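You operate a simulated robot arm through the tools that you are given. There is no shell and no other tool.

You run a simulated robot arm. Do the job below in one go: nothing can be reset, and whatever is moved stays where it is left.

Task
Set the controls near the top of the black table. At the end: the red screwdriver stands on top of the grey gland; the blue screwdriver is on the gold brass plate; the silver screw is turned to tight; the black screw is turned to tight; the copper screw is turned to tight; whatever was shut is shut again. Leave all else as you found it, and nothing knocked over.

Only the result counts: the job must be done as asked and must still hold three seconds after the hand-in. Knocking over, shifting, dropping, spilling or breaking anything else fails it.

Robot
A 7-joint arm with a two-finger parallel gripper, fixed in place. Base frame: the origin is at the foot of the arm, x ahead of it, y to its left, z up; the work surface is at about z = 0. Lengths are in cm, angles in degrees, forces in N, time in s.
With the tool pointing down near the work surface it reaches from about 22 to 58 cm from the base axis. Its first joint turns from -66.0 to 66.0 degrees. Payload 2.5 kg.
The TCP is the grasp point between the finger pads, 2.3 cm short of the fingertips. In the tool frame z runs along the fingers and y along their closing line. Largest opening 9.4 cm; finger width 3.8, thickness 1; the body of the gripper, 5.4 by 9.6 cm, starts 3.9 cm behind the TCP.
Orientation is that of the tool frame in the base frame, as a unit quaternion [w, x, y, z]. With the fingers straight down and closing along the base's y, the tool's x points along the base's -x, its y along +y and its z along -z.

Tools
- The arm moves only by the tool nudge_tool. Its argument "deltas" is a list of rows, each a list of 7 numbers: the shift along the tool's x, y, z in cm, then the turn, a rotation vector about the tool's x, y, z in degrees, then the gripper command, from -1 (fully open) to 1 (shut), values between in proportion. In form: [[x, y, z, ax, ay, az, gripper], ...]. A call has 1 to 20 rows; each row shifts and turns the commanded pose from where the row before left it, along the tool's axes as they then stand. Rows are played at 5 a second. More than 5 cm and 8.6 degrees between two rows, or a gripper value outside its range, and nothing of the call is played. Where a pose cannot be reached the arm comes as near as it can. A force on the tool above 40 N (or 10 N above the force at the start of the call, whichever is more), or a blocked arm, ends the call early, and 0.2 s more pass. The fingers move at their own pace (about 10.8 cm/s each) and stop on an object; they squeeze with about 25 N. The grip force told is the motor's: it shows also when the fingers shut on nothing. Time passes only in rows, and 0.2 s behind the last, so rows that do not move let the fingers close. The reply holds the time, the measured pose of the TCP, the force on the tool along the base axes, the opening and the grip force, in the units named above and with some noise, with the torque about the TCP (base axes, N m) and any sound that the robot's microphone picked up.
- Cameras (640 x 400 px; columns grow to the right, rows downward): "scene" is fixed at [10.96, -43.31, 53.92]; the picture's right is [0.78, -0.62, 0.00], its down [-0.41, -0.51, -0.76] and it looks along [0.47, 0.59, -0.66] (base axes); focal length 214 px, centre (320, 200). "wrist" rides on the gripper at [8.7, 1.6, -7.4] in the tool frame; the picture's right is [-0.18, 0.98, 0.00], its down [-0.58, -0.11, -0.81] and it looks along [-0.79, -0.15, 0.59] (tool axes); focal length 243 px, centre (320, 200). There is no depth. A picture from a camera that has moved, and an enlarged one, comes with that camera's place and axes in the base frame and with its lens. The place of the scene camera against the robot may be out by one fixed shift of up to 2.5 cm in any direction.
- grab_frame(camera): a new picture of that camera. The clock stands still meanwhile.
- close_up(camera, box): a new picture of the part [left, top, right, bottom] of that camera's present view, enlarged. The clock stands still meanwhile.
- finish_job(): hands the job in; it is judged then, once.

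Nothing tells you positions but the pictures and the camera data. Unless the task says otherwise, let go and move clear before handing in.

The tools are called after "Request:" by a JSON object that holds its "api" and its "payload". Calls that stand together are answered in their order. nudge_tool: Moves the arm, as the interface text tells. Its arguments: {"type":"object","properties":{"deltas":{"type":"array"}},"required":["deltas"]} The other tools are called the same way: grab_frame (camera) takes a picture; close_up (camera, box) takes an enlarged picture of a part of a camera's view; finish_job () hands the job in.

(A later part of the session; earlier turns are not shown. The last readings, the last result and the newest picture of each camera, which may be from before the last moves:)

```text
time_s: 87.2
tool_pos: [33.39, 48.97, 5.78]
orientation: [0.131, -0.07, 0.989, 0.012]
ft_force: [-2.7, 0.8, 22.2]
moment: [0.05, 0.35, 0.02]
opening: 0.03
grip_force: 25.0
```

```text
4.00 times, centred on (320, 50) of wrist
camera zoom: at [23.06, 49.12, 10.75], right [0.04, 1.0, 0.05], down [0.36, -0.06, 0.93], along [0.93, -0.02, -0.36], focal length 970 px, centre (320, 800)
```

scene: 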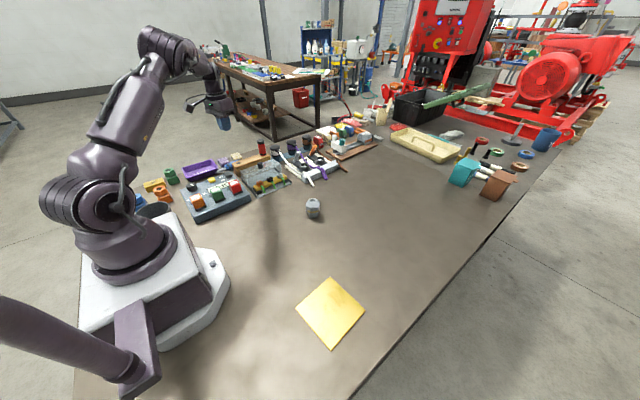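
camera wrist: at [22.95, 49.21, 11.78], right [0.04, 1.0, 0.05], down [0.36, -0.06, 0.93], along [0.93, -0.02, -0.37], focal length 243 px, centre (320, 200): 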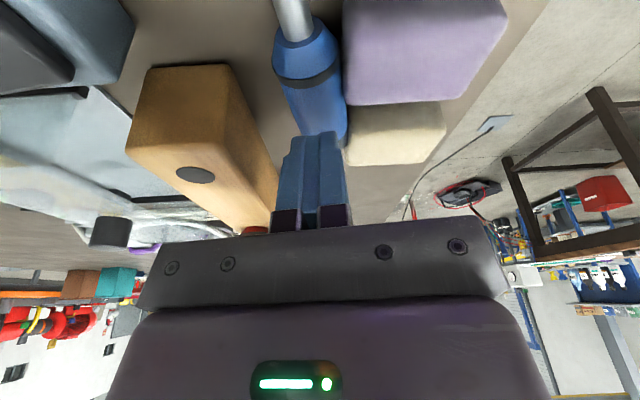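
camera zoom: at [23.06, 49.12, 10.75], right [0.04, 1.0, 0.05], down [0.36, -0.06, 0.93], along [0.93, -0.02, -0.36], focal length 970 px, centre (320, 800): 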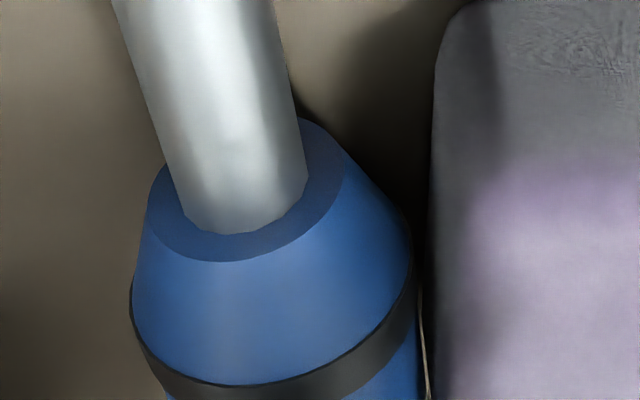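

The tip presses on the handle with a small gap left to the sponge. I'll ease a bit more and stroke 1.2 cm toward the block to roll the handle.

Request:
{"api": "nudge_tool", "payload": {"deltas": [[-0.036, 0, -0.135, 0, 0, 0, 1], [0, -0.2, 0, 0, 0, 0, 1], [0, -0.2, 0, 0, 0, 0, 1], [0, -0.2, 0, 0, 0, 0, 1], [0, -0.2, 0, 0, 0, 0, 1], [0, -0.2, 0, 0, 0, 0, 1], [0, -0.2, 0, 0, 0, 0, 1], [0, 0, 0, 0, 0, 0, 1]]}}

Request:
{"api": "close_up", "payload": {"camera": "scene", "box": [200, 130, 264, 170]}}

Request:
{"api": "close_up", "payload": {"camera": "wrist", "box": [240, 0, 400, 100]}}

```text
time_s: 89.0
tool_pos: [33.49, 47.82, 5.71]
orientation: [0.13, -0.069, 0.989, 0.01]
ft_force: [-0.2, 0.1, -0.6]
moment: [-0.02, 0.0, 0.0]
opening: 0.03
grip_force: 24.8
```

```text
10.00 times, centred on (232, 150) of scene
camera zoom: at [10.96, -43.31, 53.92], right [0.78, -0.62, 0.0], down [-0.41, -0.51, -0.76], along [0.47, 0.59, -0.66], focal length 2145 px, centre (1200, 700)
```

zoom: 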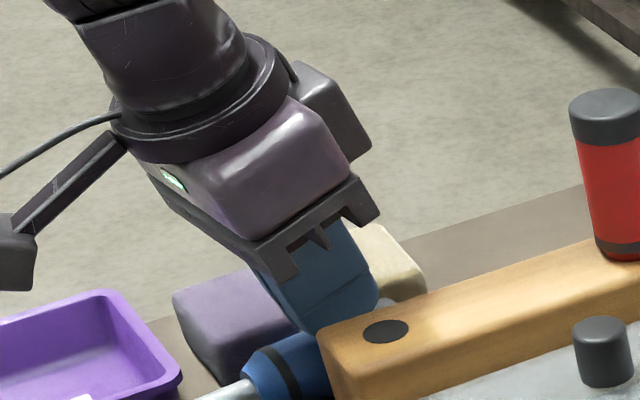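

```text
4.00 times, centred on (320, 50) of wrist
camera zoom: at [23.12, 47.94, 10.73], right [0.04, 1.0, 0.05], down [0.36, -0.06, 0.93], along [0.93, -0.02, -0.37], focal length 970 px, centre (320, 800)
```

zoom: 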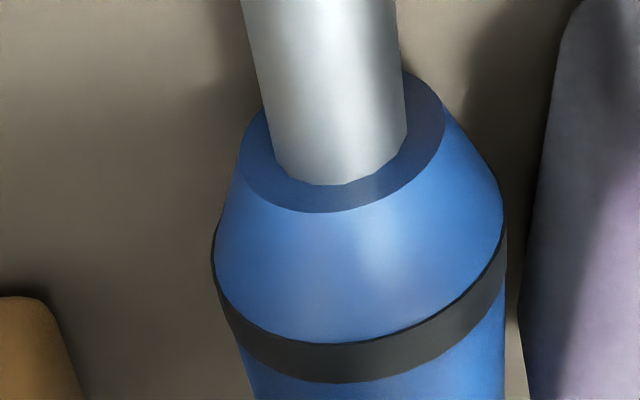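

The handle only rolled a little before contact was lost. I'll lift, re-centre slightly toward the sponge side, and repeat with a firmer press.

Request:
{"api": "nudge_tool", "payload": {"deltas": [[-0.13, 0, -0.483, 0, 0, 0, 1], [0, 0.7, 0, 0, 0, 0, 1], [0, 0.6, 0, 0, 0, 0, 1], [0.09, 0, 0.35, 0, 0, 0, 1], [0, 0, 0, 0, 0, 0, 1]]}}

Request:
{"api": "nudge_tool", "payload": {"deltas": [[0.04, 0, 0.15, 0, 0, 0, 1], [0, 0, 0, 0, 0, 0, 1]]}}

```text
time_s: 90.2
tool_pos: [33.24, 49.09, 5.89]
orientation: [0.13, -0.069, 0.989, 0.01]
ft_force: [-0.1, -0.1, -0.6]
moment: [0.0, -0.01, -0.02]
opening: 0.0
grip_force: 25.2
```

```text
time_s: 90.8
tool_pos: [33.31, 49.08, 5.72]
orientation: [0.13, -0.069, 0.989, 0.011]
ft_force: [-0.2, 0.0, -0.5]
moment: [-0.02, 0.02, 0.02]
opening: 0.0
grip_force: 24.7
```

No contact at the earlier height now, so the handle has settled lower. I'll go down in small steps until I feel it.

Request:
{"api": "nudge_tool", "payload": {"deltas": [[0.026, 0, 0.097, 0, 0, 0, 1], [0, 0, 0, 0, 0, 0, 1]]}}

Request:
{"api": "nudge_tool", "payload": {"deltas": [[0.026, 0, 0.097, 0, 0, 0, 1], [0, 0, 0, 0, 0, 0, 1]]}}

Request:
{"api": "close_up", "payload": {"camera": "scene", "box": [200, 130, 264, 170]}}

Request:
{"api": "close_up", "payload": {"camera": "wrist", "box": [240, 0, 400, 100]}}

```text
time_s: 91.4
tool_pos: [33.36, 49.16, 5.61]
orientation: [0.131, -0.069, 0.989, 0.011]
ft_force: [-0.6, -0.3, 0.0]
moment: [0.0, -0.03, 0.0]
opening: 0.0
grip_force: 24.9
```

```text
time_s: 92.0
tool_pos: [33.34, 49.05, 5.56]
orientation: [0.13, -0.07, 0.989, 0.01]
ft_force: [0.9, -0.3, -0.8]
moment: [-0.04, 0.0, 0.0]
opening: 0.0
grip_force: 25.1
```

```text
10.00 times, centred on (232, 150) of scene
camera zoom: at [10.96, -43.31, 53.92], right [0.78, -0.62, 0.0], down [-0.41, -0.51, -0.76], along [0.47, 0.59, -0.66], focal length 2145 px, centre (1200, 700)
```

zoom: 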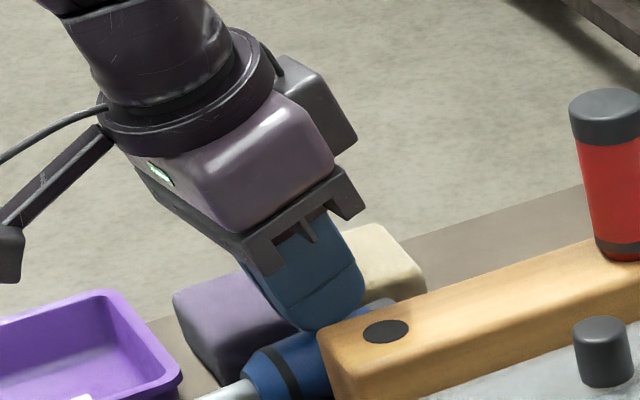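

```text
4.00 times, centred on (320, 50) of wrist
camera zoom: at [22.96, 49.23, 10.56], right [0.04, 1.0, 0.05], down [0.36, -0.06, 0.93], along [0.93, -0.02, -0.37], focal length 970 px, centre (320, 800)
```

zoom: 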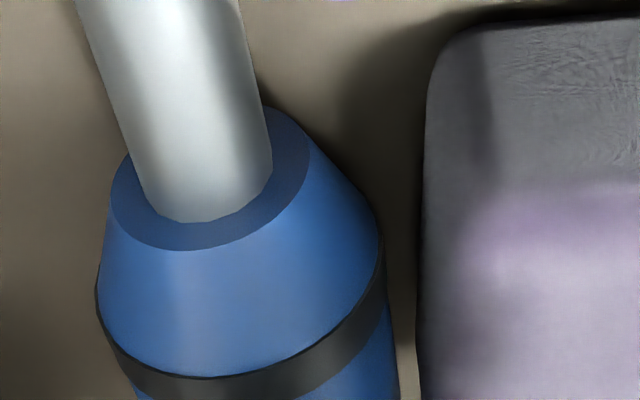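

The gap to the sponge has grown to about 0.4 cm, so the method works. I'll keep lowering to contact.

Request:
{"api": "nudge_tool", "payload": {"deltas": [[0.026, 0, 0.097, 0, 0, 0, 1], [0, 0, 0, 0, 0, 0, 1]]}}

Request:
{"api": "nudge_tool", "payload": {"deltas": [[0.026, 0, 0.097, 0, 0, 0, 1], [0, 0, 0, 0, 0, 0, 1]]}}

```text
time_s: 92.6
tool_pos: [33.29, 49.17, 5.37]
orientation: [0.132, -0.069, 0.989, 0.011]
ft_force: [0.0, -0.7, 1.0]
moment: [-0.02, 0.04, -0.01]
opening: 0.0
grip_force: 26.0
```

```text
time_s: 93.2
tool_pos: [33.26, 49.23, 5.38]
orientation: [0.132, -0.07, 0.989, 0.012]
ft_force: [-1.6, -1.8, 7.3]
moment: [-0.06, 0.14, 0.01]
opening: 0.02
grip_force: 24.6
```

Light contact of 7 N at z 5.4. I'll press slightly more and stroke 1.4 cm toward the block.

Request:
{"api": "nudge_tool", "payload": {"deltas": [[0.013, 0, 0.05, 0, 0, 0, 1], [0, -0.2, 0, 0, 0, 0, 1], [0, -0.2, 0, 0, 0, 0, 1], [0, -0.2, 0, 0, 0, 0, 1], [0, -0.2, 0, 0, 0, 0, 1]]}}

Request:
{"api": "close_up", "payload": {"camera": "wrist", "box": [240, 0, 400, 100]}}

```text
time_s: 94.4
tool_pos: [33.4, 48.33, 5.47]
orientation: [0.132, -0.07, 0.989, 0.013]
ft_force: [-1.4, 6.3, 16.6]
moment: [0.11, 0.22, -0.09]
opening: 0.01
grip_force: 24.7
```

```text
4.00 times, centred on (320, 50) of wrist
camera zoom: at [23.1, 48.49, 10.41], right [0.04, 1.0, 0.05], down [0.36, -0.06, 0.93], along [0.93, -0.02, -0.36], focal length 970 px, centre (320, 800)
```

zoom: 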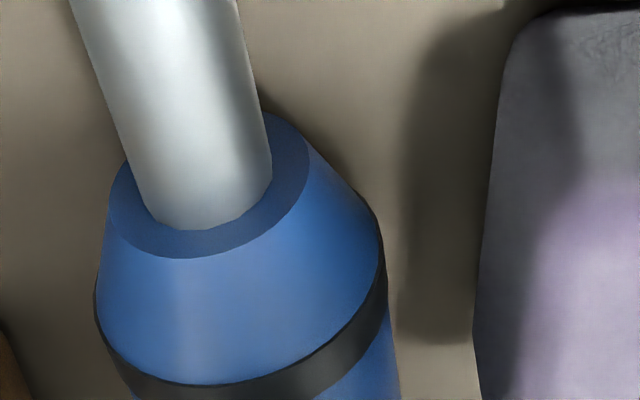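

The handle is now being dragged along with the finger, and the gap to the sponge is about 1 cm. I'll move 0.35 cm more, then lift and look.

Request:
{"api": "nudge_tool", "payload": {"deltas": [[0, -0.18, 0, 0, 0, 0, 1], [0, -0.18, 0, 0, 0, 0, 1], [0, 0, 0, 0, 0, 0, 1], [-0.13, 0, -0.48, 0, 0, 0, 1], [-0.26, 0, -0.97, 0, 0, 0, 1], [-0.52, 0, -1.93, 0, 0, 0, 1], [-0.52, 0, -1.93, 0, 0, 0, 1], [-0.52, 0, -1.93, 0, 0, 0, 1], [0, 0, 0, 0, 0, 0, 1]]}}

Request:
{"api": "grab_frame", "payload": {"camera": "wrist"}}

Request:
{"api": "close_up", "payload": {"camera": "scene", "box": [190, 120, 286, 180]}}

```text
time_s: 96.4
tool_pos: [33.43, 47.93, 12.67]
orientation: [0.13, -0.07, 0.989, 0.011]
ft_force: [0.5, 0.2, 0.4]
moment: [-0.01, 0.01, 0.01]
opening: 0.0
grip_force: 24.7
```

```text
taken
camera wrist: at [23.11, 48.08, 17.8], right [0.04, 1.0, 0.05], down [0.36, -0.06, 0.93], along [0.93, -0.02, -0.37], focal length 243 px, centre (320, 200)
```

wrist: 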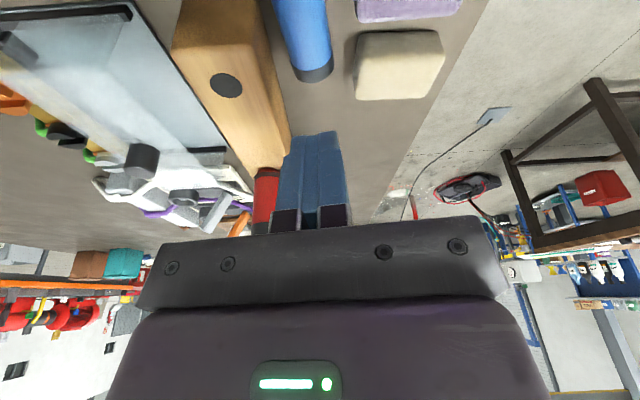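

```text
6.67 times, centred on (238, 150) of scene
camera zoom: at [10.96, -43.31, 53.92], right [0.78, -0.62, 0.0], down [-0.41, -0.51, -0.76], along [0.47, 0.59, -0.66], focal length 1430 px, centre (867, 533)
```

zoom: 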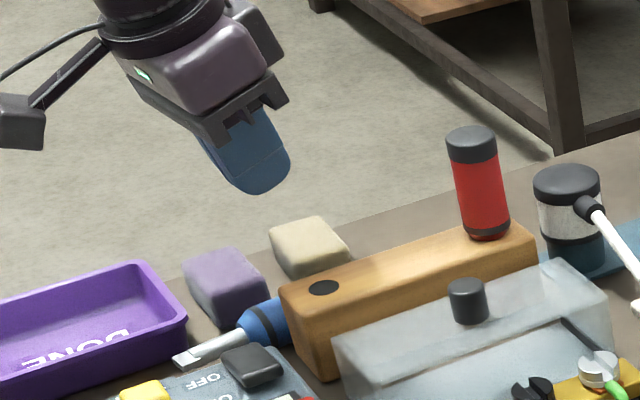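

Blue has moved clear of both sponges, and they look unmoved. I'll back up to view the whole screwdriver before gripping.

Request:
{"api": "nudge_tool", "payload": {"deltas": [[2.03, 0.37, -2.62, 0, 0, 0, 1], [2.03, 0.37, -2.62, 0, 0, 0, 0.5], [2.03, 0.37, -2.62, 0, 0, 0, 0], [0, 0, 0, 0, 0, 0, 0]]}}

Request:
{"api": "grab_frame", "payload": {"camera": "wrist"}}

Request:
{"api": "close_up", "payload": {"camera": "wrist", "box": [230, 0, 430, 125]}}

```text
time_s: 97.4
tool_pos: [25.49, 47.95, 18.78]
orientation: [0.131, -0.069, 0.989, 0.01]
ft_force: [0.0, -0.4, 0.6]
moment: [-0.01, 0.03, 0.01]
opening: 4.69
grip_force: 0.1
```

```text
taken
camera wrist: at [15.15, 48.04, 23.84], right [0.04, 1.0, 0.05], down [0.36, -0.06, 0.93], along [0.93, -0.02, -0.37], focal length 243 px, centre (320, 200)
```

wrist: 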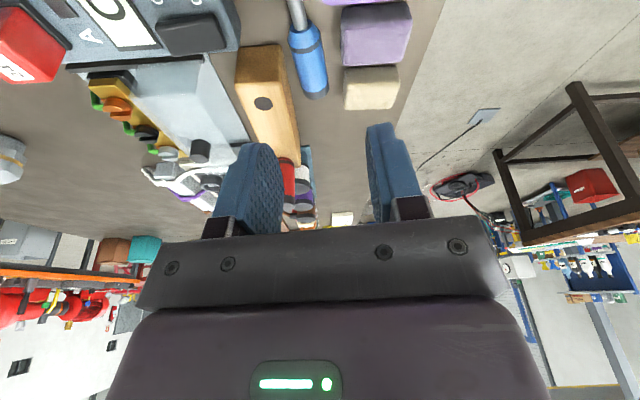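

```text
3.20 times, centred on (330, 62) of wrist
camera zoom: at [15.15, 48.04, 23.84], right [0.04, 1.0, 0.05], down [0.36, -0.06, 0.93], along [0.93, -0.02, -0.37], focal length 776 px, centre (288, 640)
```

zoom: 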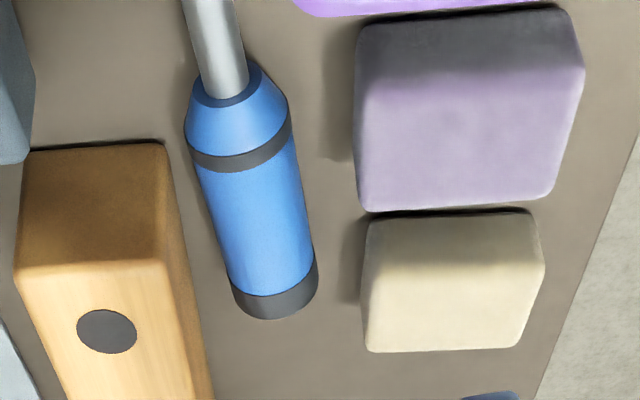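

Blue now lies in the middle, from about (25, 46.5) to (37.5, 47.7). The gap to the block is about 1.1 cm and to the sponges about 1.7 cm. I'll nudge it back 0.35 cm so both sides leave room for a finger, pressing from above as before.

Request:
{"api": "nudge_tool", "payload": {"deltas": [[-2.457, -0.577, 0.66, 0, 0, 0, 1], [-2.457, -0.577, 0.66, 0, 0, 0, 1], [-2.457, -0.577, 0.66, 0, 0, 0, 1], [0.509, 0, 1.9, 0, 0, 0, 1], [0.509, 0, 1.9, 0, 0, 0, 1], [0.509, 0, 1.9, 0, 0, 0, 1], [0.509, 0, 1.9, 0, 0, 0, 1], [0.509, 0, 1.9, 0, 0, 0, 1], [0.509, 0, 1.9, 0, 0, 0, 1], [0, 0, 0, 0, 0, 0, 1]]}}

Request:
{"api": "close_up", "payload": {"camera": "wrist", "box": [240, 0, 400, 100]}}

Request:
{"api": "close_up", "payload": {"camera": "scene", "box": [200, 130, 264, 170]}}

```text
time_s: 99.6
tool_pos: [33.24, 47.18, 6.87]
orientation: [0.131, -0.07, 0.989, 0.011]
ft_force: [0.3, -0.2, 0.3]
moment: [-0.01, 0.03, 0.01]
opening: 0.0
grip_force: 24.8
```

```text
4.00 times, centred on (320, 50) of wrist
camera zoom: at [22.94, 47.36, 11.9], right [0.04, 1.0, 0.05], down [0.36, -0.06, 0.93], along [0.93, -0.02, -0.37], focal length 970 px, centre (320, 800)
```

zoom: 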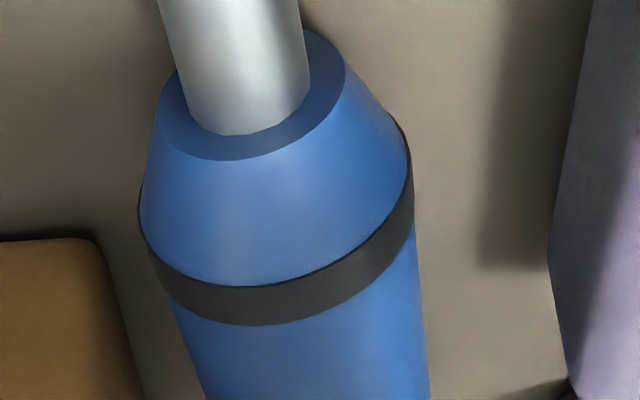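

```text
10.00 times, centred on (232, 150) of scene
camera zoom: at [10.96, -43.31, 53.92], right [0.78, -0.62, 0.0], down [-0.41, -0.51, -0.76], along [0.47, 0.59, -0.66], focal length 2145 px, centre (1200, 700)
```

zoom: 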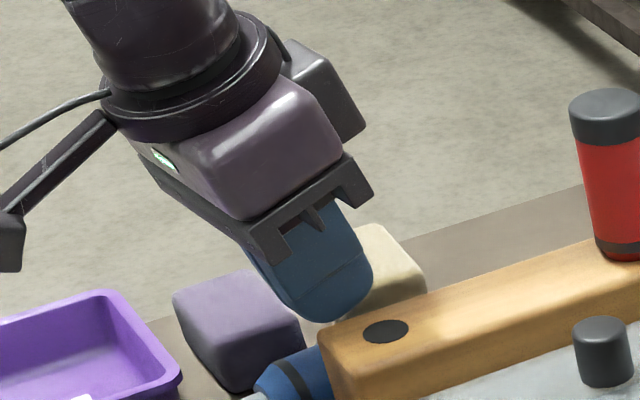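

The fingers are centred over the handle. I'll descend to near contact and then in small steps.

Request:
{"api": "nudge_tool", "payload": {"deltas": [[0.13, 0, 0.483, 0, 0, 0, 1], [0.13, 0, 0.483, 0, 0, 0, 1], [0.09, 0, 0.338, 0, 0, 0, 1], [0, 0, 0, 0, 0, 0, 1]]}}

Request:
{"api": "nudge_tool", "payload": {"deltas": [[0.026, 0, 0.097, 0, 0, 0, 1], [0, 0, 0, 0, 0, 0, 1]]}}

```text
time_s: 100.6
tool_pos: [33.19, 47.31, 5.45]
orientation: [0.13, -0.069, 0.989, 0.011]
ft_force: [-1.2, 0.8, 1.2]
moment: [0.03, -0.02, -0.04]
opening: 0.02
grip_force: 25.0
```

```text
time_s: 101.2
tool_pos: [33.33, 47.34, 5.44]
orientation: [0.131, -0.069, 0.989, 0.011]
ft_force: [-0.1, -0.5, 1.0]
moment: [0.02, 0.03, 0.0]
opening: 0.0
grip_force: 25.4
```

Request:
{"api": "nudge_tool", "payload": {"deltas": [[0.026, 0, 0.097, 0, 0, 0, 1], [0, 0, 0, 0, 0, 0, 1]]}}

```text
time_s: 101.8
tool_pos: [33.23, 47.24, 5.43]
orientation: [0.131, -0.07, 0.989, 0.011]
ft_force: [-0.4, -1.6, 4.0]
moment: [-0.06, 0.04, -0.02]
opening: 0.02
grip_force: 25.0
```

Contact at 4 N. I'll press slightly more, drag 0.4 cm toward +y and lift.

Request:
{"api": "nudge_tool", "payload": {"deltas": [[0.026, 0, 0.097, 0, 0, 0, 1], [0, 0.1, 0, 0, 0, 0, 1], [0, 0.1, 0, 0, 0, 0, 1], [0, 0.1, 0, 0, 0, 0, 1], [0, 0.1, 0, 0, 0, 0, 1], [0, 0, 0, 0, 0, 0, 1]]}}

Request:
{"api": "close_up", "payload": {"camera": "wrist", "box": [240, 0, 400, 100]}}

```text
time_s: 103.2
tool_pos: [33.49, 47.65, 5.4]
orientation: [0.131, -0.07, 0.989, 0.011]
ft_force: [4.7, -5.4, 19.0]
moment: [-0.2, 0.11, 0.06]
opening: 0.03
grip_force: 25.4
```

```text
4.00 times, centred on (320, 50) of wrist
camera zoom: at [22.97, 47.79, 10.39], right [0.04, 1.0, 0.05], down [0.36, -0.06, 0.93], along [0.93, -0.02, -0.36], focal length 970 px, centre (320, 800)
```

zoom: 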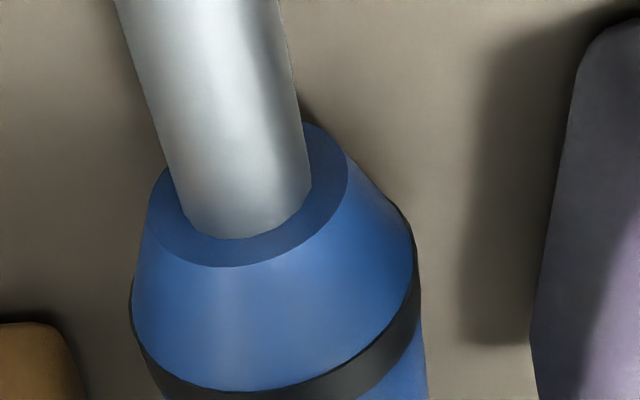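

The handle axis is now near y 47.6 at x 32.8, leaving about 1.3–1.5 cm free on each side. I'll lift, open to 3.3 cm and check the alignment.

Request:
{"api": "nudge_tool", "payload": {"deltas": [[-0.13, 0, -0.48, 0, 0, 0, 1], [-0.26, 0, -0.97, 0, 0, 0, 1], [-0.39, 0, -1.45, 0, 0, 0, 0.6], [-0.39, 0, -1.45, 0, 0, 0, 0.3], [0, 0, 0, 0, 0, 0, 0.3], [0, 0, 0, 0, 0, 0, 0.3]]}}

Request:
{"api": "grab_frame", "payload": {"camera": "wrist"}}

Request:
{"api": "close_up", "payload": {"camera": "wrist", "box": [220, 0, 420, 125]}}

```text
time_s: 104.6
tool_pos: [33.18, 47.78, 9.78]
orientation: [0.13, -0.07, 0.989, 0.011]
ft_force: [0.5, 0.1, -0.5]
moment: [0.03, -0.02, -0.02]
opening: 3.3
grip_force: 0.1
```

```text
taken
camera wrist: at [22.86, 47.77, 14.83], right [0.04, 1.0, 0.05], down [0.36, -0.06, 0.93], along [0.93, -0.02, -0.37], focal length 243 px, centre (320, 200)
```

wrist: 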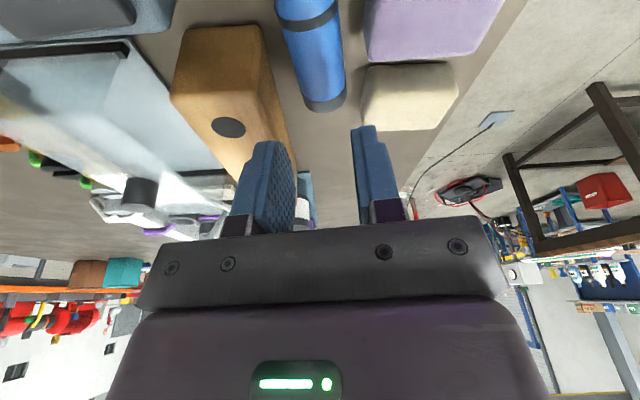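

```text
3.20 times, centred on (320, 62) of wrist
camera zoom: at [22.86, 47.77, 14.83], right [0.04, 1.0, 0.05], down [0.36, -0.06, 0.93], along [0.93, -0.02, -0.37], focal length 776 px, centre (320, 640)
```

zoom: 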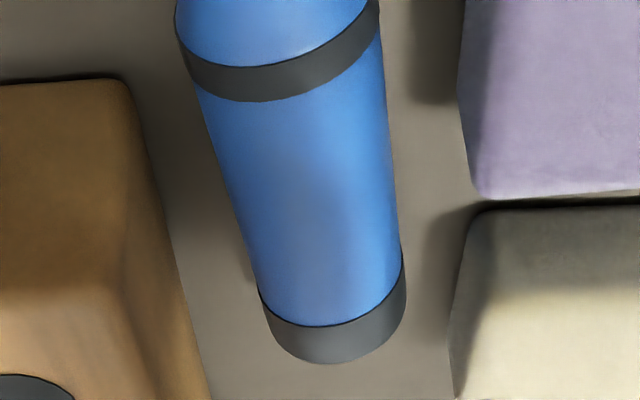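

The handle axis passes through (33, 47.65) and the fingers are centred on it. I'll shift slightly back and lower to just above the handle, then look again.

Request:
{"api": "nudge_tool", "payload": {"deltas": [[0.84, 0.04, 1.8, 0, 0, 0, 0.3], [0.84, 0.04, 1.79, 0, 0, 0, 0.3], [0, 0, 0, 0, 0, 0, 0.3]]}}

Request:
{"api": "grab_frame", "payload": {"camera": "wrist"}}

Request:
{"api": "close_up", "payload": {"camera": "scene", "box": [200, 130, 264, 170]}}

```text
time_s: 105.4
tool_pos: [32.57, 47.71, 5.89]
orientation: [0.131, -0.069, 0.989, 0.01]
ft_force: [0.7, -0.6, 0.2]
moment: [-0.02, -0.03, 0.02]
opening: 3.29
grip_force: 0.0
```

```text
taken
camera wrist: at [22.17, 47.81, 10.96], right [0.04, 1.0, 0.05], down [0.36, -0.06, 0.93], along [0.93, -0.02, -0.37], focal length 243 px, centre (320, 200)
```

wrist: 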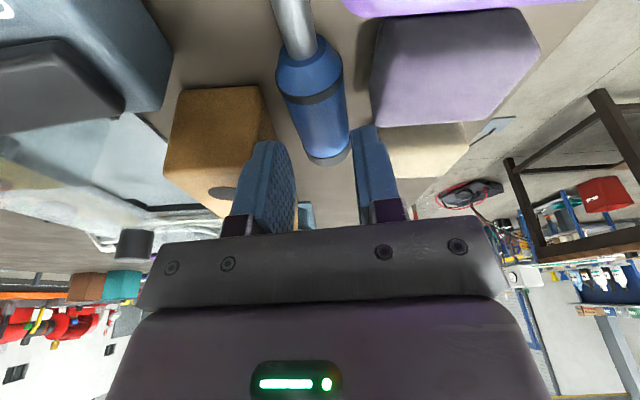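

```text
10.00 times, centred on (232, 150) of scene
camera zoom: at [10.96, -43.31, 53.92], right [0.78, -0.62, 0.0], down [-0.41, -0.51, -0.76], along [0.47, 0.59, -0.66], focal length 2145 px, centre (1200, 700)
```

zoom: 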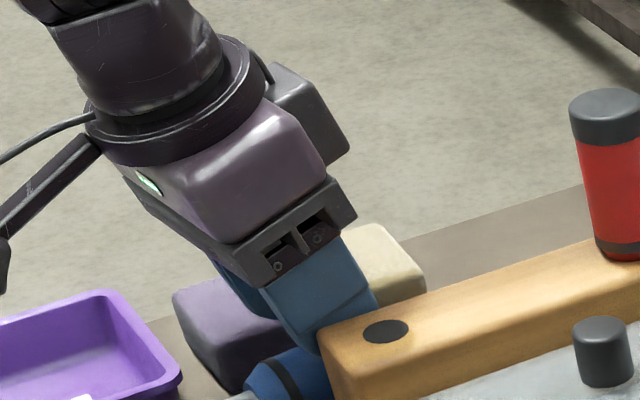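

Let me zoom in to check the finger gaps on both sides of the handle.

Request:
{"api": "close_up", "payload": {"camera": "wrist", "box": [230, 70, 390, 170]}}

```text
4.00 times, centred on (310, 120) of wrist
camera zoom: at [22.17, 47.81, 10.96], right [0.04, 1.0, 0.05], down [0.36, -0.06, 0.93], along [0.93, -0.02, -0.37], focal length 970 px, centre (360, 520)
```

zoom: 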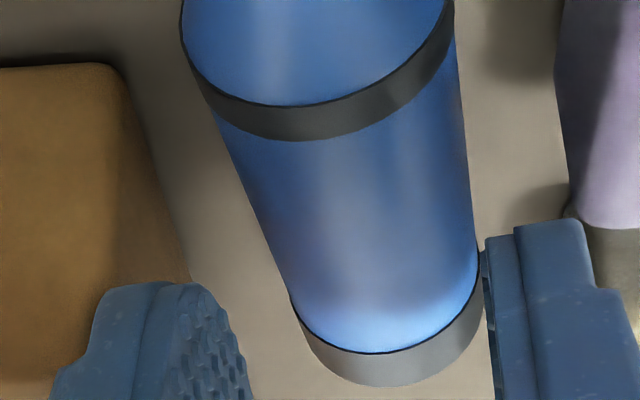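

Looking again at the perspective, the block's near end is at about x 32.2 and the sponge face at y ≈ 50.8, so there is more room than I thought. I'll grip around x 32.4 with the opening widened to 3.7 cm, lowering partway first.

Request:
{"api": "nudge_tool", "payload": {"deltas": [[0.55, -0.025, 0.4, 0, 0, 0, 0.213], [0.3, -0.025, 0.72, 0, 0, 0, 0.213], [0.25, 0, 0.72, 0, 0, 0, 0.213], [0, 0, 0, 0, 0, 0, 0.213]]}}

Request:
{"api": "close_up", "payload": {"camera": "wrist", "box": [210, 50, 410, 175]}}

Request:
{"api": "close_up", "payload": {"camera": "scene", "box": [200, 130, 264, 170]}}

```text
time_s: 106.0
tool_pos: [32.48, 47.99, 5.77]
orientation: [0.136, -0.07, 0.988, 0.014]
ft_force: [-2.0, -2.2, 5.1]
moment: [-0.14, 0.04, -0.04]
opening: 3.76
grip_force: 0.7
stopped in row 2: the force on the tool passed its limit at 49 N (the readings are from after the stop); the commanded pose is now the measured one
```

```text
3.20 times, centred on (310, 112) of wrist
camera zoom: at [21.99, 47.98, 10.81], right [0.04, 1.0, 0.06], down [0.35, -0.07, 0.93], along [0.93, -0.01, -0.36], focal length 776 px, centre (352, 480)
```

zoom: 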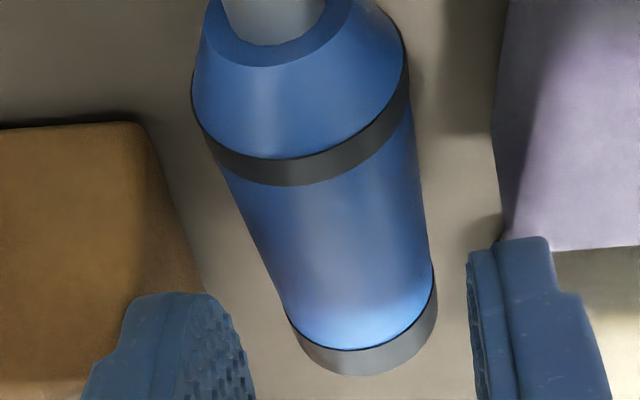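

```text
10.00 times, centred on (232, 150) of scene
camera zoom: at [10.96, -43.31, 53.92], right [0.78, -0.62, 0.0], down [-0.41, -0.51, -0.76], along [0.47, 0.59, -0.66], focal length 2145 px, centre (1200, 700)
```

zoom: 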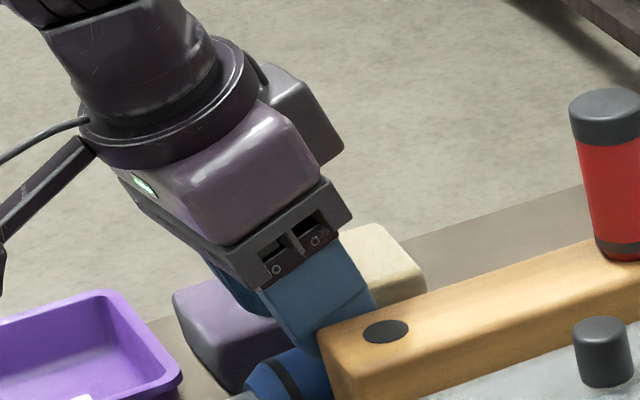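

A finger touched the block's side and the motion stopped. In the scene view the block and the red screwdriver look unmoved. I'll lift straight up away from contact and re-measure the block.

Request:
{"api": "nudge_tool", "payload": {"deltas": [[0, 0.1, 0, 0, 0, 0, 0.3], [-0.26, 0, -0.97, 0, 0, 0, 0.3], [-0.39, 0, -1.45, 0, 0, 0, 0.3], [-0.39, 0, -1.45, 0, 0, 0, 0.3], [0, 0, 0, 0, 0, 0, 0.3]]}}

Request:
{"api": "close_up", "payload": {"camera": "scene", "box": [190, 120, 286, 180]}}

Request:
{"api": "grab_frame", "payload": {"camera": "wrist"}}

Request:
{"api": "close_up", "payload": {"camera": "wrist", "box": [150, 0, 390, 150]}}

```text
time_s: 107.2
tool_pos: [32.23, 47.99, 9.84]
orientation: [0.137, -0.07, 0.988, 0.014]
ft_force: [-0.6, 0.2, 0.4]
moment: [0.01, 0.04, 0.01]
opening: 3.31
grip_force: 0.0
```

```text
6.67 times, centred on (238, 150) of scene
camera zoom: at [10.96, -43.31, 53.92], right [0.78, -0.62, 0.0], down [-0.41, -0.51, -0.76], along [0.47, 0.59, -0.66], focal length 1430 px, centre (867, 533)
```

zoom: 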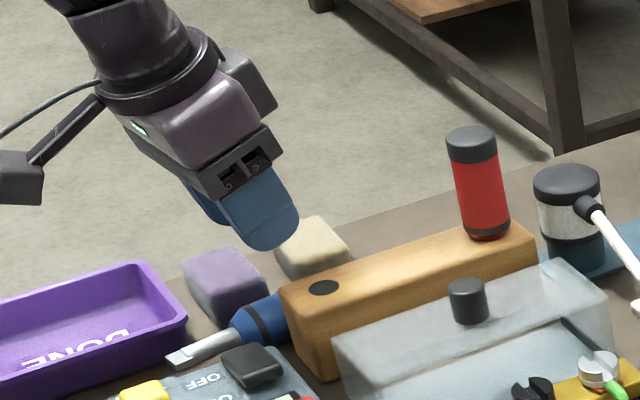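

```text
taken
camera wrist: at [21.93, 48.03, 14.77], right [0.04, 1.0, 0.06], down [0.35, -0.07, 0.93], along [0.93, -0.01, -0.36], focal length 243 px, centre (320, 200)
```

wrist: 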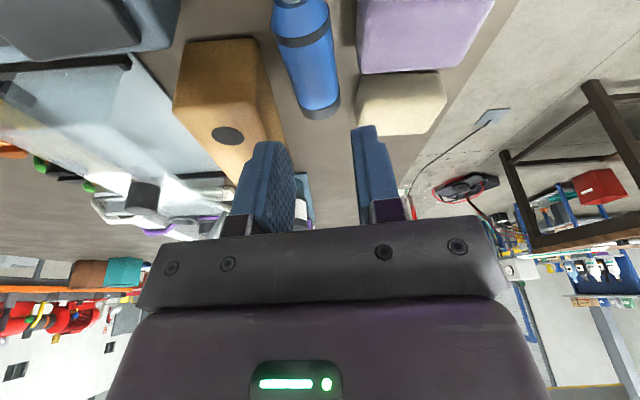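

```text
2.67 times, centred on (270, 75) of wrist
camera zoom: at [21.93, 48.03, 14.77], right [0.04, 1.0, 0.06], down [0.35, -0.07, 0.93], along [0.93, -0.01, -0.36], focal length 647 px, centre (453, 533)
```

zoom: 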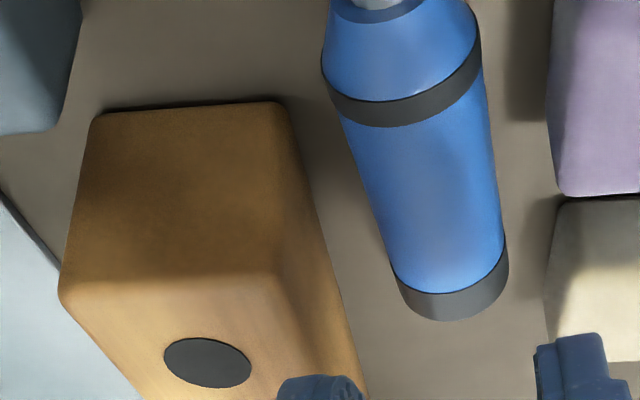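

The block hasn't moved: its near face is at x ≈ 32.1 and its side at y ≈ 44.7, and the fingers are thicker further up. Gripping must happen clear of the block, so I'll press lightly on the handle again and drag the screwdriver about 3 cm towards -x along its own axis.

Request:
{"api": "nudge_tool", "payload": {"deltas": [[-0.6, -0.08, 0, 0, 0, 0, 1], [-0.6, -0.08, 0.3, 0, 0, 0, 1], [0.25, 0, 1.0, 0, 0, 0, 1], [0.27, 0, 1.0, 0, 0, 0, 1], [0.27, 0, 1.0, 0, 0, 0, 1], [0, 0, 0, 0, 0, 0, 1]]}}

Request:
{"api": "close_up", "payload": {"camera": "wrist", "box": [220, 0, 420, 125]}}

Request:
{"api": "close_up", "payload": {"camera": "scene", "box": [200, 130, 264, 170]}}

```text
time_s: 108.5
tool_pos: [33.73, 47.98, 6.68]
orientation: [0.135, -0.07, 0.988, 0.015]
ft_force: [0.3, -0.2, -0.4]
moment: [-0.01, 0.03, -0.01]
opening: 0.0
grip_force: 25.0
```

```text
3.20 times, centred on (320, 62) of wrist
camera zoom: at [23.24, 48.05, 11.66], right [0.04, 1.0, 0.06], down [0.35, -0.07, 0.93], along [0.93, -0.01, -0.36], focal length 776 px, centre (320, 640)
```

zoom: 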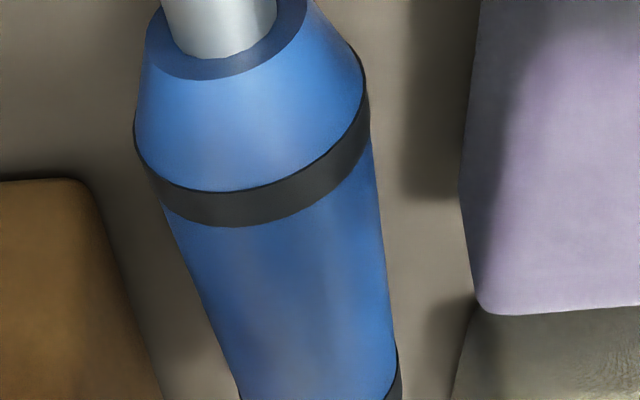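

```text
10.00 times, centred on (232, 150) of scene
camera zoom: at [10.96, -43.31, 53.92], right [0.78, -0.62, 0.0], down [-0.41, -0.51, -0.76], along [0.47, 0.59, -0.66], focal length 2145 px, centre (1200, 700)
```

zoom: 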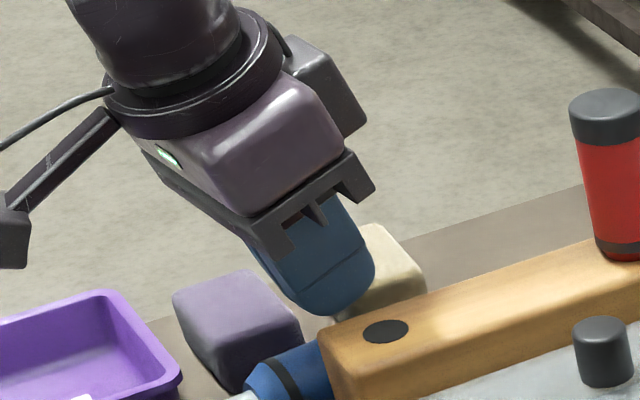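

Positioned over the handle. I'll lower to contact in small steps.

Request:
{"api": "nudge_tool", "payload": {"deltas": [[0.135, -0.05, 0.48, 0, 0, 0, 1], [0.135, -0.05, 0.48, 0, 0, 0, 1], [0.03, 0, 0.12, 0, 0, 0, 1], [0, 0, 0, 0, 0, 0, 1]]}}

Request:
{"api": "nudge_tool", "payload": {"deltas": [[0.027, 0, 0.097, 0, 0, 0, 1], [0, 0, 0, 0, 0, 0, 1]]}}

```text
time_s: 109.5
tool_pos: [33.55, 47.95, 5.66]
orientation: [0.135, -0.07, 0.988, 0.015]
ft_force: [-0.4, -0.5, 0.0]
moment: [0.0, -0.01, 0.0]
opening: 0.0
grip_force: 25.2
```

```text
time_s: 110.2
tool_pos: [33.63, 47.88, 5.57]
orientation: [0.136, -0.069, 0.988, 0.015]
ft_force: [-0.2, -0.2, 0.1]
moment: [-0.02, 0.02, -0.03]
opening: 0.01
grip_force: 25.0
```

Request:
{"api": "nudge_tool", "payload": {"deltas": [[0.04, 0, 0.145, 0, 0, 0, 1], [0, 0, 0, 0, 0, 0, 1]]}}

Request:
{"api": "nudge_tool", "payload": {"deltas": [[0.02, 0, 0.07, 0, 0, 0, 1], [0, 0, 0, 0, 0, 0, 1]]}}

```text
time_s: 110.8
tool_pos: [33.65, 47.96, 5.4]
orientation: [0.137, -0.07, 0.988, 0.016]
ft_force: [-2.1, -0.8, 4.0]
moment: [-0.05, 0.09, 0.02]
opening: 0.0
grip_force: 25.5
```

```text
time_s: 111.3
tool_pos: [33.68, 47.95, 5.39]
orientation: [0.136, -0.07, 0.988, 0.016]
ft_force: [-2.8, -3.6, 11.6]
moment: [-0.1, 0.21, 0.01]
opening: 0.01
grip_force: 24.7
```

Contact at 12 N. I'll press a little more and drag 1.5 cm along -x, then check.

Request:
{"api": "nudge_tool", "payload": {"deltas": [[0.013, 0, 0.048, 0, 0, 0, 1], [0.289, 0, -0.081, 0, 0, 0, 1], [0.289, 0, -0.081, 0, 0, 0, 1], [0.289, 0, -0.081, 0, 0, 0, 1], [0.289, 0, -0.081, 0, 0, 0, 1], [0.289, 0, -0.081, 0, 0, 0, 1]]}}

Request:
{"api": "close_up", "payload": {"camera": "wrist", "box": [220, 0, 420, 125]}}

Request:
{"api": "close_up", "payload": {"camera": "scene", "box": [190, 120, 286, 180]}}

```text
time_s: 112.8
tool_pos: [32.12, 47.78, 5.39]
orientation: [0.138, -0.07, 0.988, 0.016]
ft_force: [7.1, 2.0, 20.5]
moment: [0.02, 0.03, 0.02]
opening: 0.0
grip_force: 24.7
```

```text
3.20 times, centred on (320, 62) of wrist
camera zoom: at [21.8, 47.84, 10.29], right [0.04, 1.0, 0.06], down [0.35, -0.07, 0.93], along [0.94, -0.01, -0.35], focal length 776 px, centre (320, 640)
```

zoom: 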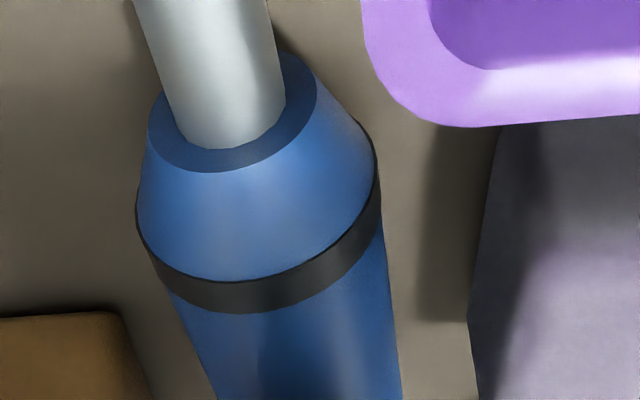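

```text
6.67 times, centred on (238, 150) of scene
camera zoom: at [10.95, -43.32, 53.92], right [0.78, -0.62, 0.0], down [-0.41, -0.51, -0.76], along [0.47, 0.59, -0.65], focal length 1430 px, centre (867, 533)
```

zoom: 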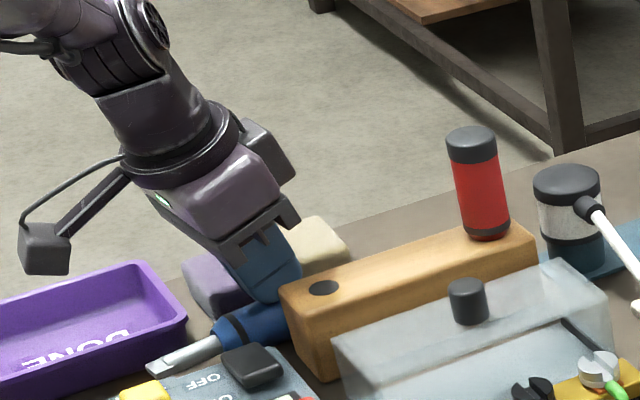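

It drags nicely with the hand. I'll go another 1.5 cm.

Request:
{"api": "nudge_tool", "payload": {"deltas": [[0.289, 0, -0.081, 0, 0, 0, 1], [0.289, 0, -0.081, 0, 0, 0, 1], [0.289, 0, -0.081, 0, 0, 0, 1], [0.289, 0, -0.081, 0, 0, 0, 1], [0.289, 0, -0.081, 0, 0, 0, 1], [0.1, 0, -0.027, 0, 0, 0, 1]]}}

Request:
{"api": "nudge_tool", "payload": {"deltas": [[-0.13, 0, -0.48, 0, 0, 0, 1], [-0.27, 0, -0.96, 0, 0, 0, 1], [-0.4, 0, -1.44, 0, 0, 0, 1], [-0.4, 0, -1.44, 0, 0, 0, 1], [0.5, 0, -2.5, 0, 0, 0, 1], [1.5, 0, -2.5, 0, 0, 0, 0.5], [1.5, 0, -2.5, 0, 0, 0, 0], [0, 0, 0, 0, 0, 0, 0]]}}

Request:
{"api": "grab_frame", "payload": {"camera": "wrist"}}

Request:
{"api": "close_up", "payload": {"camera": "wrist", "box": [220, 0, 420, 125]}}

Request:
{"api": "close_up", "payload": {"camera": "scene", "box": [180, 130, 276, 190]}}

```text
time_s: 114.2
tool_pos: [30.67, 47.45, 5.4]
orientation: [0.137, -0.07, 0.988, 0.015]
ft_force: [8.3, 1.5, 18.5]
moment: [0.01, 0.02, -0.02]
opening: 0.0
grip_force: 24.8
```

```text
time_s: 116.0
tool_pos: [25.1, 46.56, 16.05]
orientation: [0.136, -0.069, 0.988, 0.015]
ft_force: [0.3, 0.7, 0.3]
moment: [-0.02, 0.01, -0.01]
opening: 4.73
grip_force: 0.0
```

```text
taken
camera wrist: at [14.75, 46.67, 20.96], right [0.04, 1.0, 0.06], down [0.35, -0.07, 0.93], along [0.93, -0.01, -0.36], focal length 243 px, centre (320, 200)
```

wrist: 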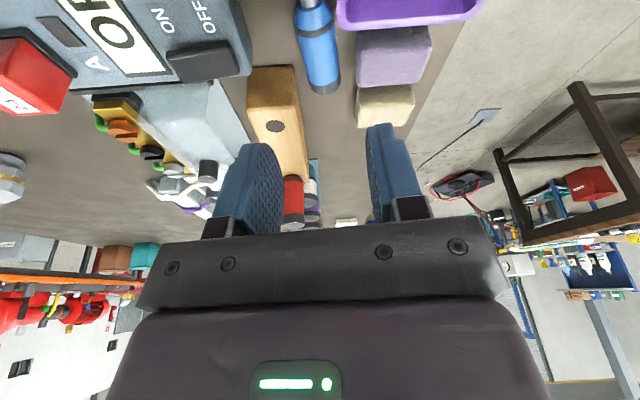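

```text
3.20 times, centred on (320, 62) of wrist
camera zoom: at [14.75, 46.67, 20.96], right [0.04, 1.0, 0.06], down [0.35, -0.07, 0.93], along [0.93, -0.01, -0.36], focal length 776 px, centre (320, 640)
```

zoom: 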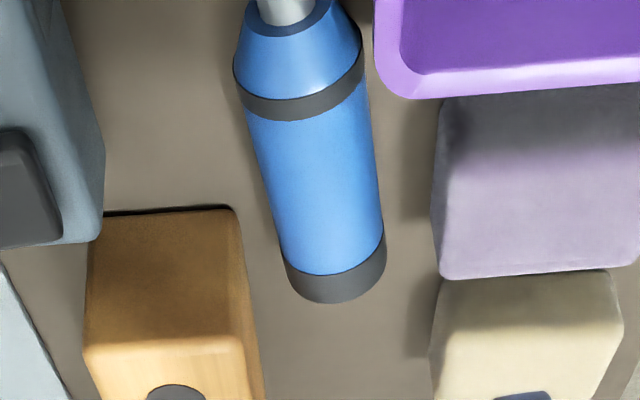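

```text
6.67 times, centred on (228, 160) of scene
camera zoom: at [10.96, -43.31, 53.92], right [0.78, -0.62, 0.0], down [-0.41, -0.51, -0.76], along [0.47, 0.59, -0.66], focal length 1430 px, centre (933, 467)
```

zoom: 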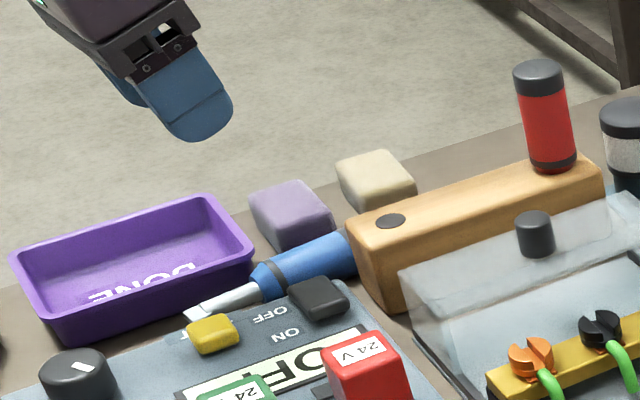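

The whole handle up to x ≈ 32 is now clear of the block, the sponges and the tray. I'll move above the grip point at about (30.2, 47.3) with a 3.5 cm opening.

Request:
{"api": "nudge_tool", "payload": {"deltas": [[-2.265, 0.03, 0.64, 0, 0, 0, 0.255], [-2.265, 0.03, 0.64, 0, 0, 0, 0.255], [0.49, 0, 1.75, 0, 0, 0, 0.255], [0.49, 0, 1.75, 0, 0, 0, 0.255], [0.49, 0, 1.75, 0, 0, 0, 0.255], [0.49, 0, 1.75, 0, 0, 0, 0.255], [0.49, 0, 1.75, 0, 0, 0, 0.255], [0, 0, 0, 0, 0, 0, 0.255]]}}

Request:
{"api": "grab_frame", "payload": {"camera": "wrist"}}

Request:
{"api": "close_up", "payload": {"camera": "wrist", "box": [220, 40, 420, 165]}}

Request:
{"api": "close_up", "payload": {"camera": "scene", "box": [190, 130, 254, 170]}}

```text
time_s: 117.8
tool_pos: [29.87, 47.43, 6.89]
orientation: [0.135, -0.071, 0.988, 0.015]
ft_force: [0.6, 0.2, 0.3]
moment: [0.02, -0.02, 0.0]
opening: 3.5
grip_force: 0.1
```

```text
taken
camera wrist: at [19.46, 47.5, 11.83], right [0.04, 1.0, 0.06], down [0.35, -0.07, 0.93], along [0.93, -0.01, -0.36], focal length 243 px, centre (320, 200)
```

wrist: 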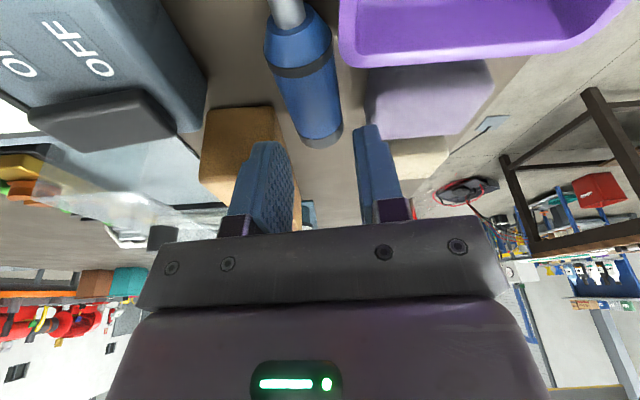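

```text
3.20 times, centred on (320, 102) of wrist
camera zoom: at [19.46, 47.5, 11.83], right [0.04, 1.0, 0.06], down [0.35, -0.07, 0.93], along [0.93, -0.01, -0.36], focal length 776 px, centre (320, 512)
```

zoom: 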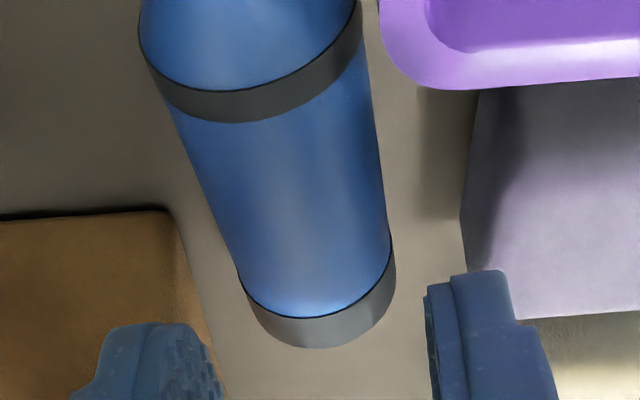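

```text
10.00 times, centred on (222, 150) of scene
camera zoom: at [10.96, -43.31, 53.92], right [0.78, -0.62, 0.0], down [-0.41, -0.51, -0.76], along [0.47, 0.59, -0.66], focal length 2145 px, centre (1300, 700)
```

zoom: 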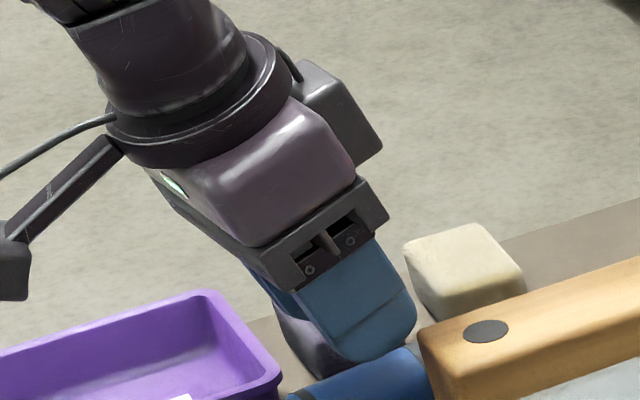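

I see the handle axis is about 0.2 cm further toward -y than the hand centre, so I'll correct that, shift slightly towards -x to clear the block corner, and lower halfway.

Request:
{"api": "nudge_tool", "payload": {"deltas": [[0.38, -0.207, -0.1, 0, 0, 0, 0.255], [0.27, 0, 0.96, 0, 0, 0, 0.255], [0.27, 0, 0.96, 0, 0, 0, 0.255], [0, 0, 0, 0, 0, 0, 0.255]]}}

Request:
{"api": "close_up", "payload": {"camera": "wrist", "box": [220, 40, 420, 165]}}

Request:
{"api": "close_up", "payload": {"camera": "scene", "box": [190, 130, 254, 170]}}

```text
time_s: 118.8
tool_pos: [29.51, 47.26, 4.91]
orientation: [0.137, -0.07, 0.988, 0.014]
ft_force: [0.1, 1.7, 2.3]
moment: [-0.03, -0.05, -0.01]
opening: 3.42
grip_force: 0.1
```

```text
3.20 times, centred on (320, 102) of wrist
camera zoom: at [19.06, 47.28, 9.82], right [0.04, 1.0, 0.06], down [0.35, -0.07, 0.93], along [0.93, -0.01, -0.36], focal length 776 px, centre (320, 512)
```

zoom: 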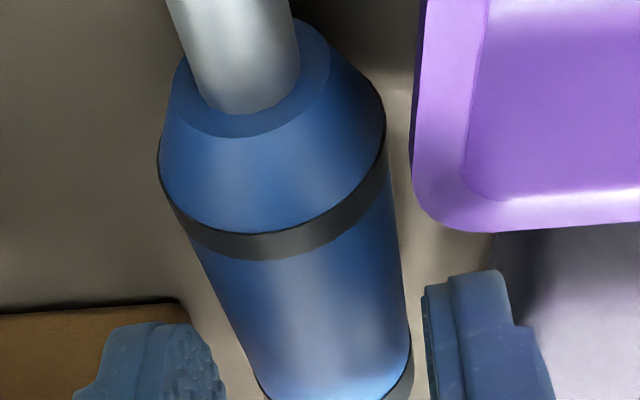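

```text
10.00 times, centred on (222, 150) of scene
camera zoom: at [10.96, -43.31, 53.92], right [0.78, -0.62, 0.0], down [-0.41, -0.51, -0.76], along [0.47, 0.59, -0.66], focal length 2145 px, centre (1300, 700)
```

zoom: 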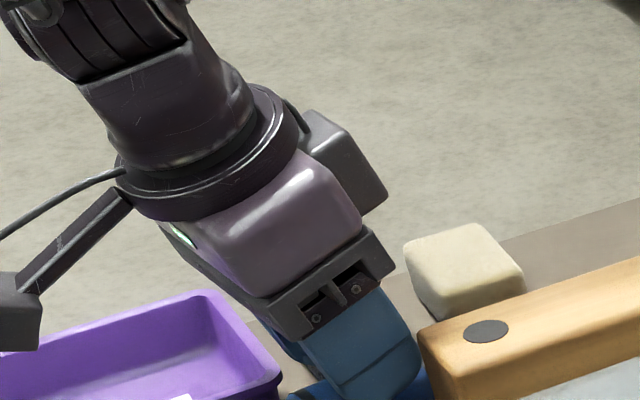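

A finger's outer edge seems to be just touching the block's corner, with about 2 N. I'll move 0.4 cm away towards -x and re-check.

Request:
{"api": "nudge_tool", "payload": {"deltas": [[0.19, 0.028, -0.054, 0, 0, 0, 0.255], [0.19, 0.028, -0.054, 0, 0, 0, 0.255], [0, 0, 0, 0, 0, 0, 0.255]]}}

Request:
{"api": "close_up", "payload": {"camera": "scene", "box": [190, 135, 254, 175]}}

Request:
{"api": "close_up", "payload": {"camera": "wrist", "box": [220, 40, 420, 165]}}

```text
time_s: 119.5
tool_pos: [29.07, 47.26, 4.99]
orientation: [0.137, -0.069, 0.988, 0.014]
ft_force: [0.6, 0.3, -0.3]
moment: [0.01, 0.01, -0.01]
opening: 3.51
grip_force: 0.1
```

```text
10.00 times, centred on (222, 155) of scene
camera zoom: at [10.96, -43.31, 53.92], right [0.78, -0.62, 0.0], down [-0.41, -0.51, -0.76], along [0.47, 0.59, -0.66], focal length 2145 px, centre (1300, 650)
```

zoom: 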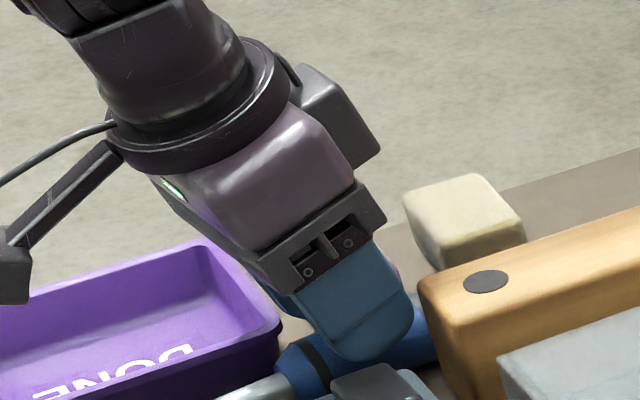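

```text
3.20 times, centred on (320, 102) of wrist
camera zoom: at [18.69, 47.23, 9.82], right [0.04, 1.0, 0.06], down [0.35, -0.07, 0.93], along [0.93, -0.01, -0.36], focal length 776 px, centre (320, 512)
```

zoom: 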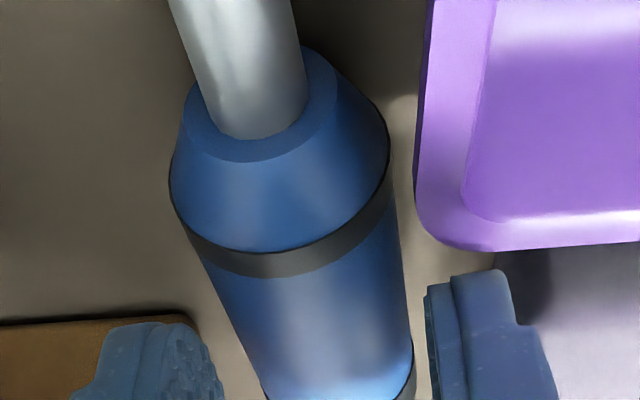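

Free now, with zero force. The handle sits slightly to the right between the fingers, so I'll shift 0.1 cm toward +y and descend slowly around it, watching the force.

Request:
{"api": "nudge_tool", "payload": {"deltas": [[-0.15, 0.08, 0.04, 0, 0, 0, 0.255], [0.135, 0, 0.48, 0, 0, 0, 0.255], [0.135, 0, 0.48, 0, 0, 0, 0.255], [0, 0, 0, 0, 0, 0, 0.255]]}}

Request:
{"api": "close_up", "payload": {"camera": "wrist", "box": [220, 40, 420, 165]}}

```text
time_s: 120.5
tool_pos: [29.21, 47.25, 3.96]
orientation: [0.135, -0.07, 0.988, 0.015]
ft_force: [-0.2, 0.1, 0.4]
moment: [-0.04, -0.02, 0.01]
opening: 3.48
grip_force: 0.1
```

```text
3.20 times, centred on (320, 102) of wrist
camera zoom: at [18.87, 47.38, 8.86], right [0.04, 1.0, 0.06], down [0.35, -0.07, 0.93], along [0.93, -0.01, -0.36], focal length 776 px, centre (320, 512)
```

zoom: 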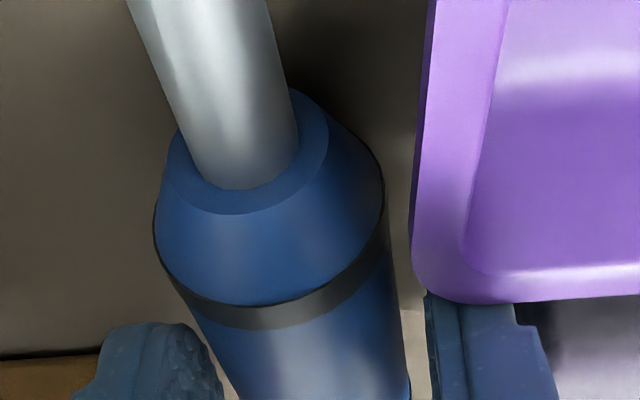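

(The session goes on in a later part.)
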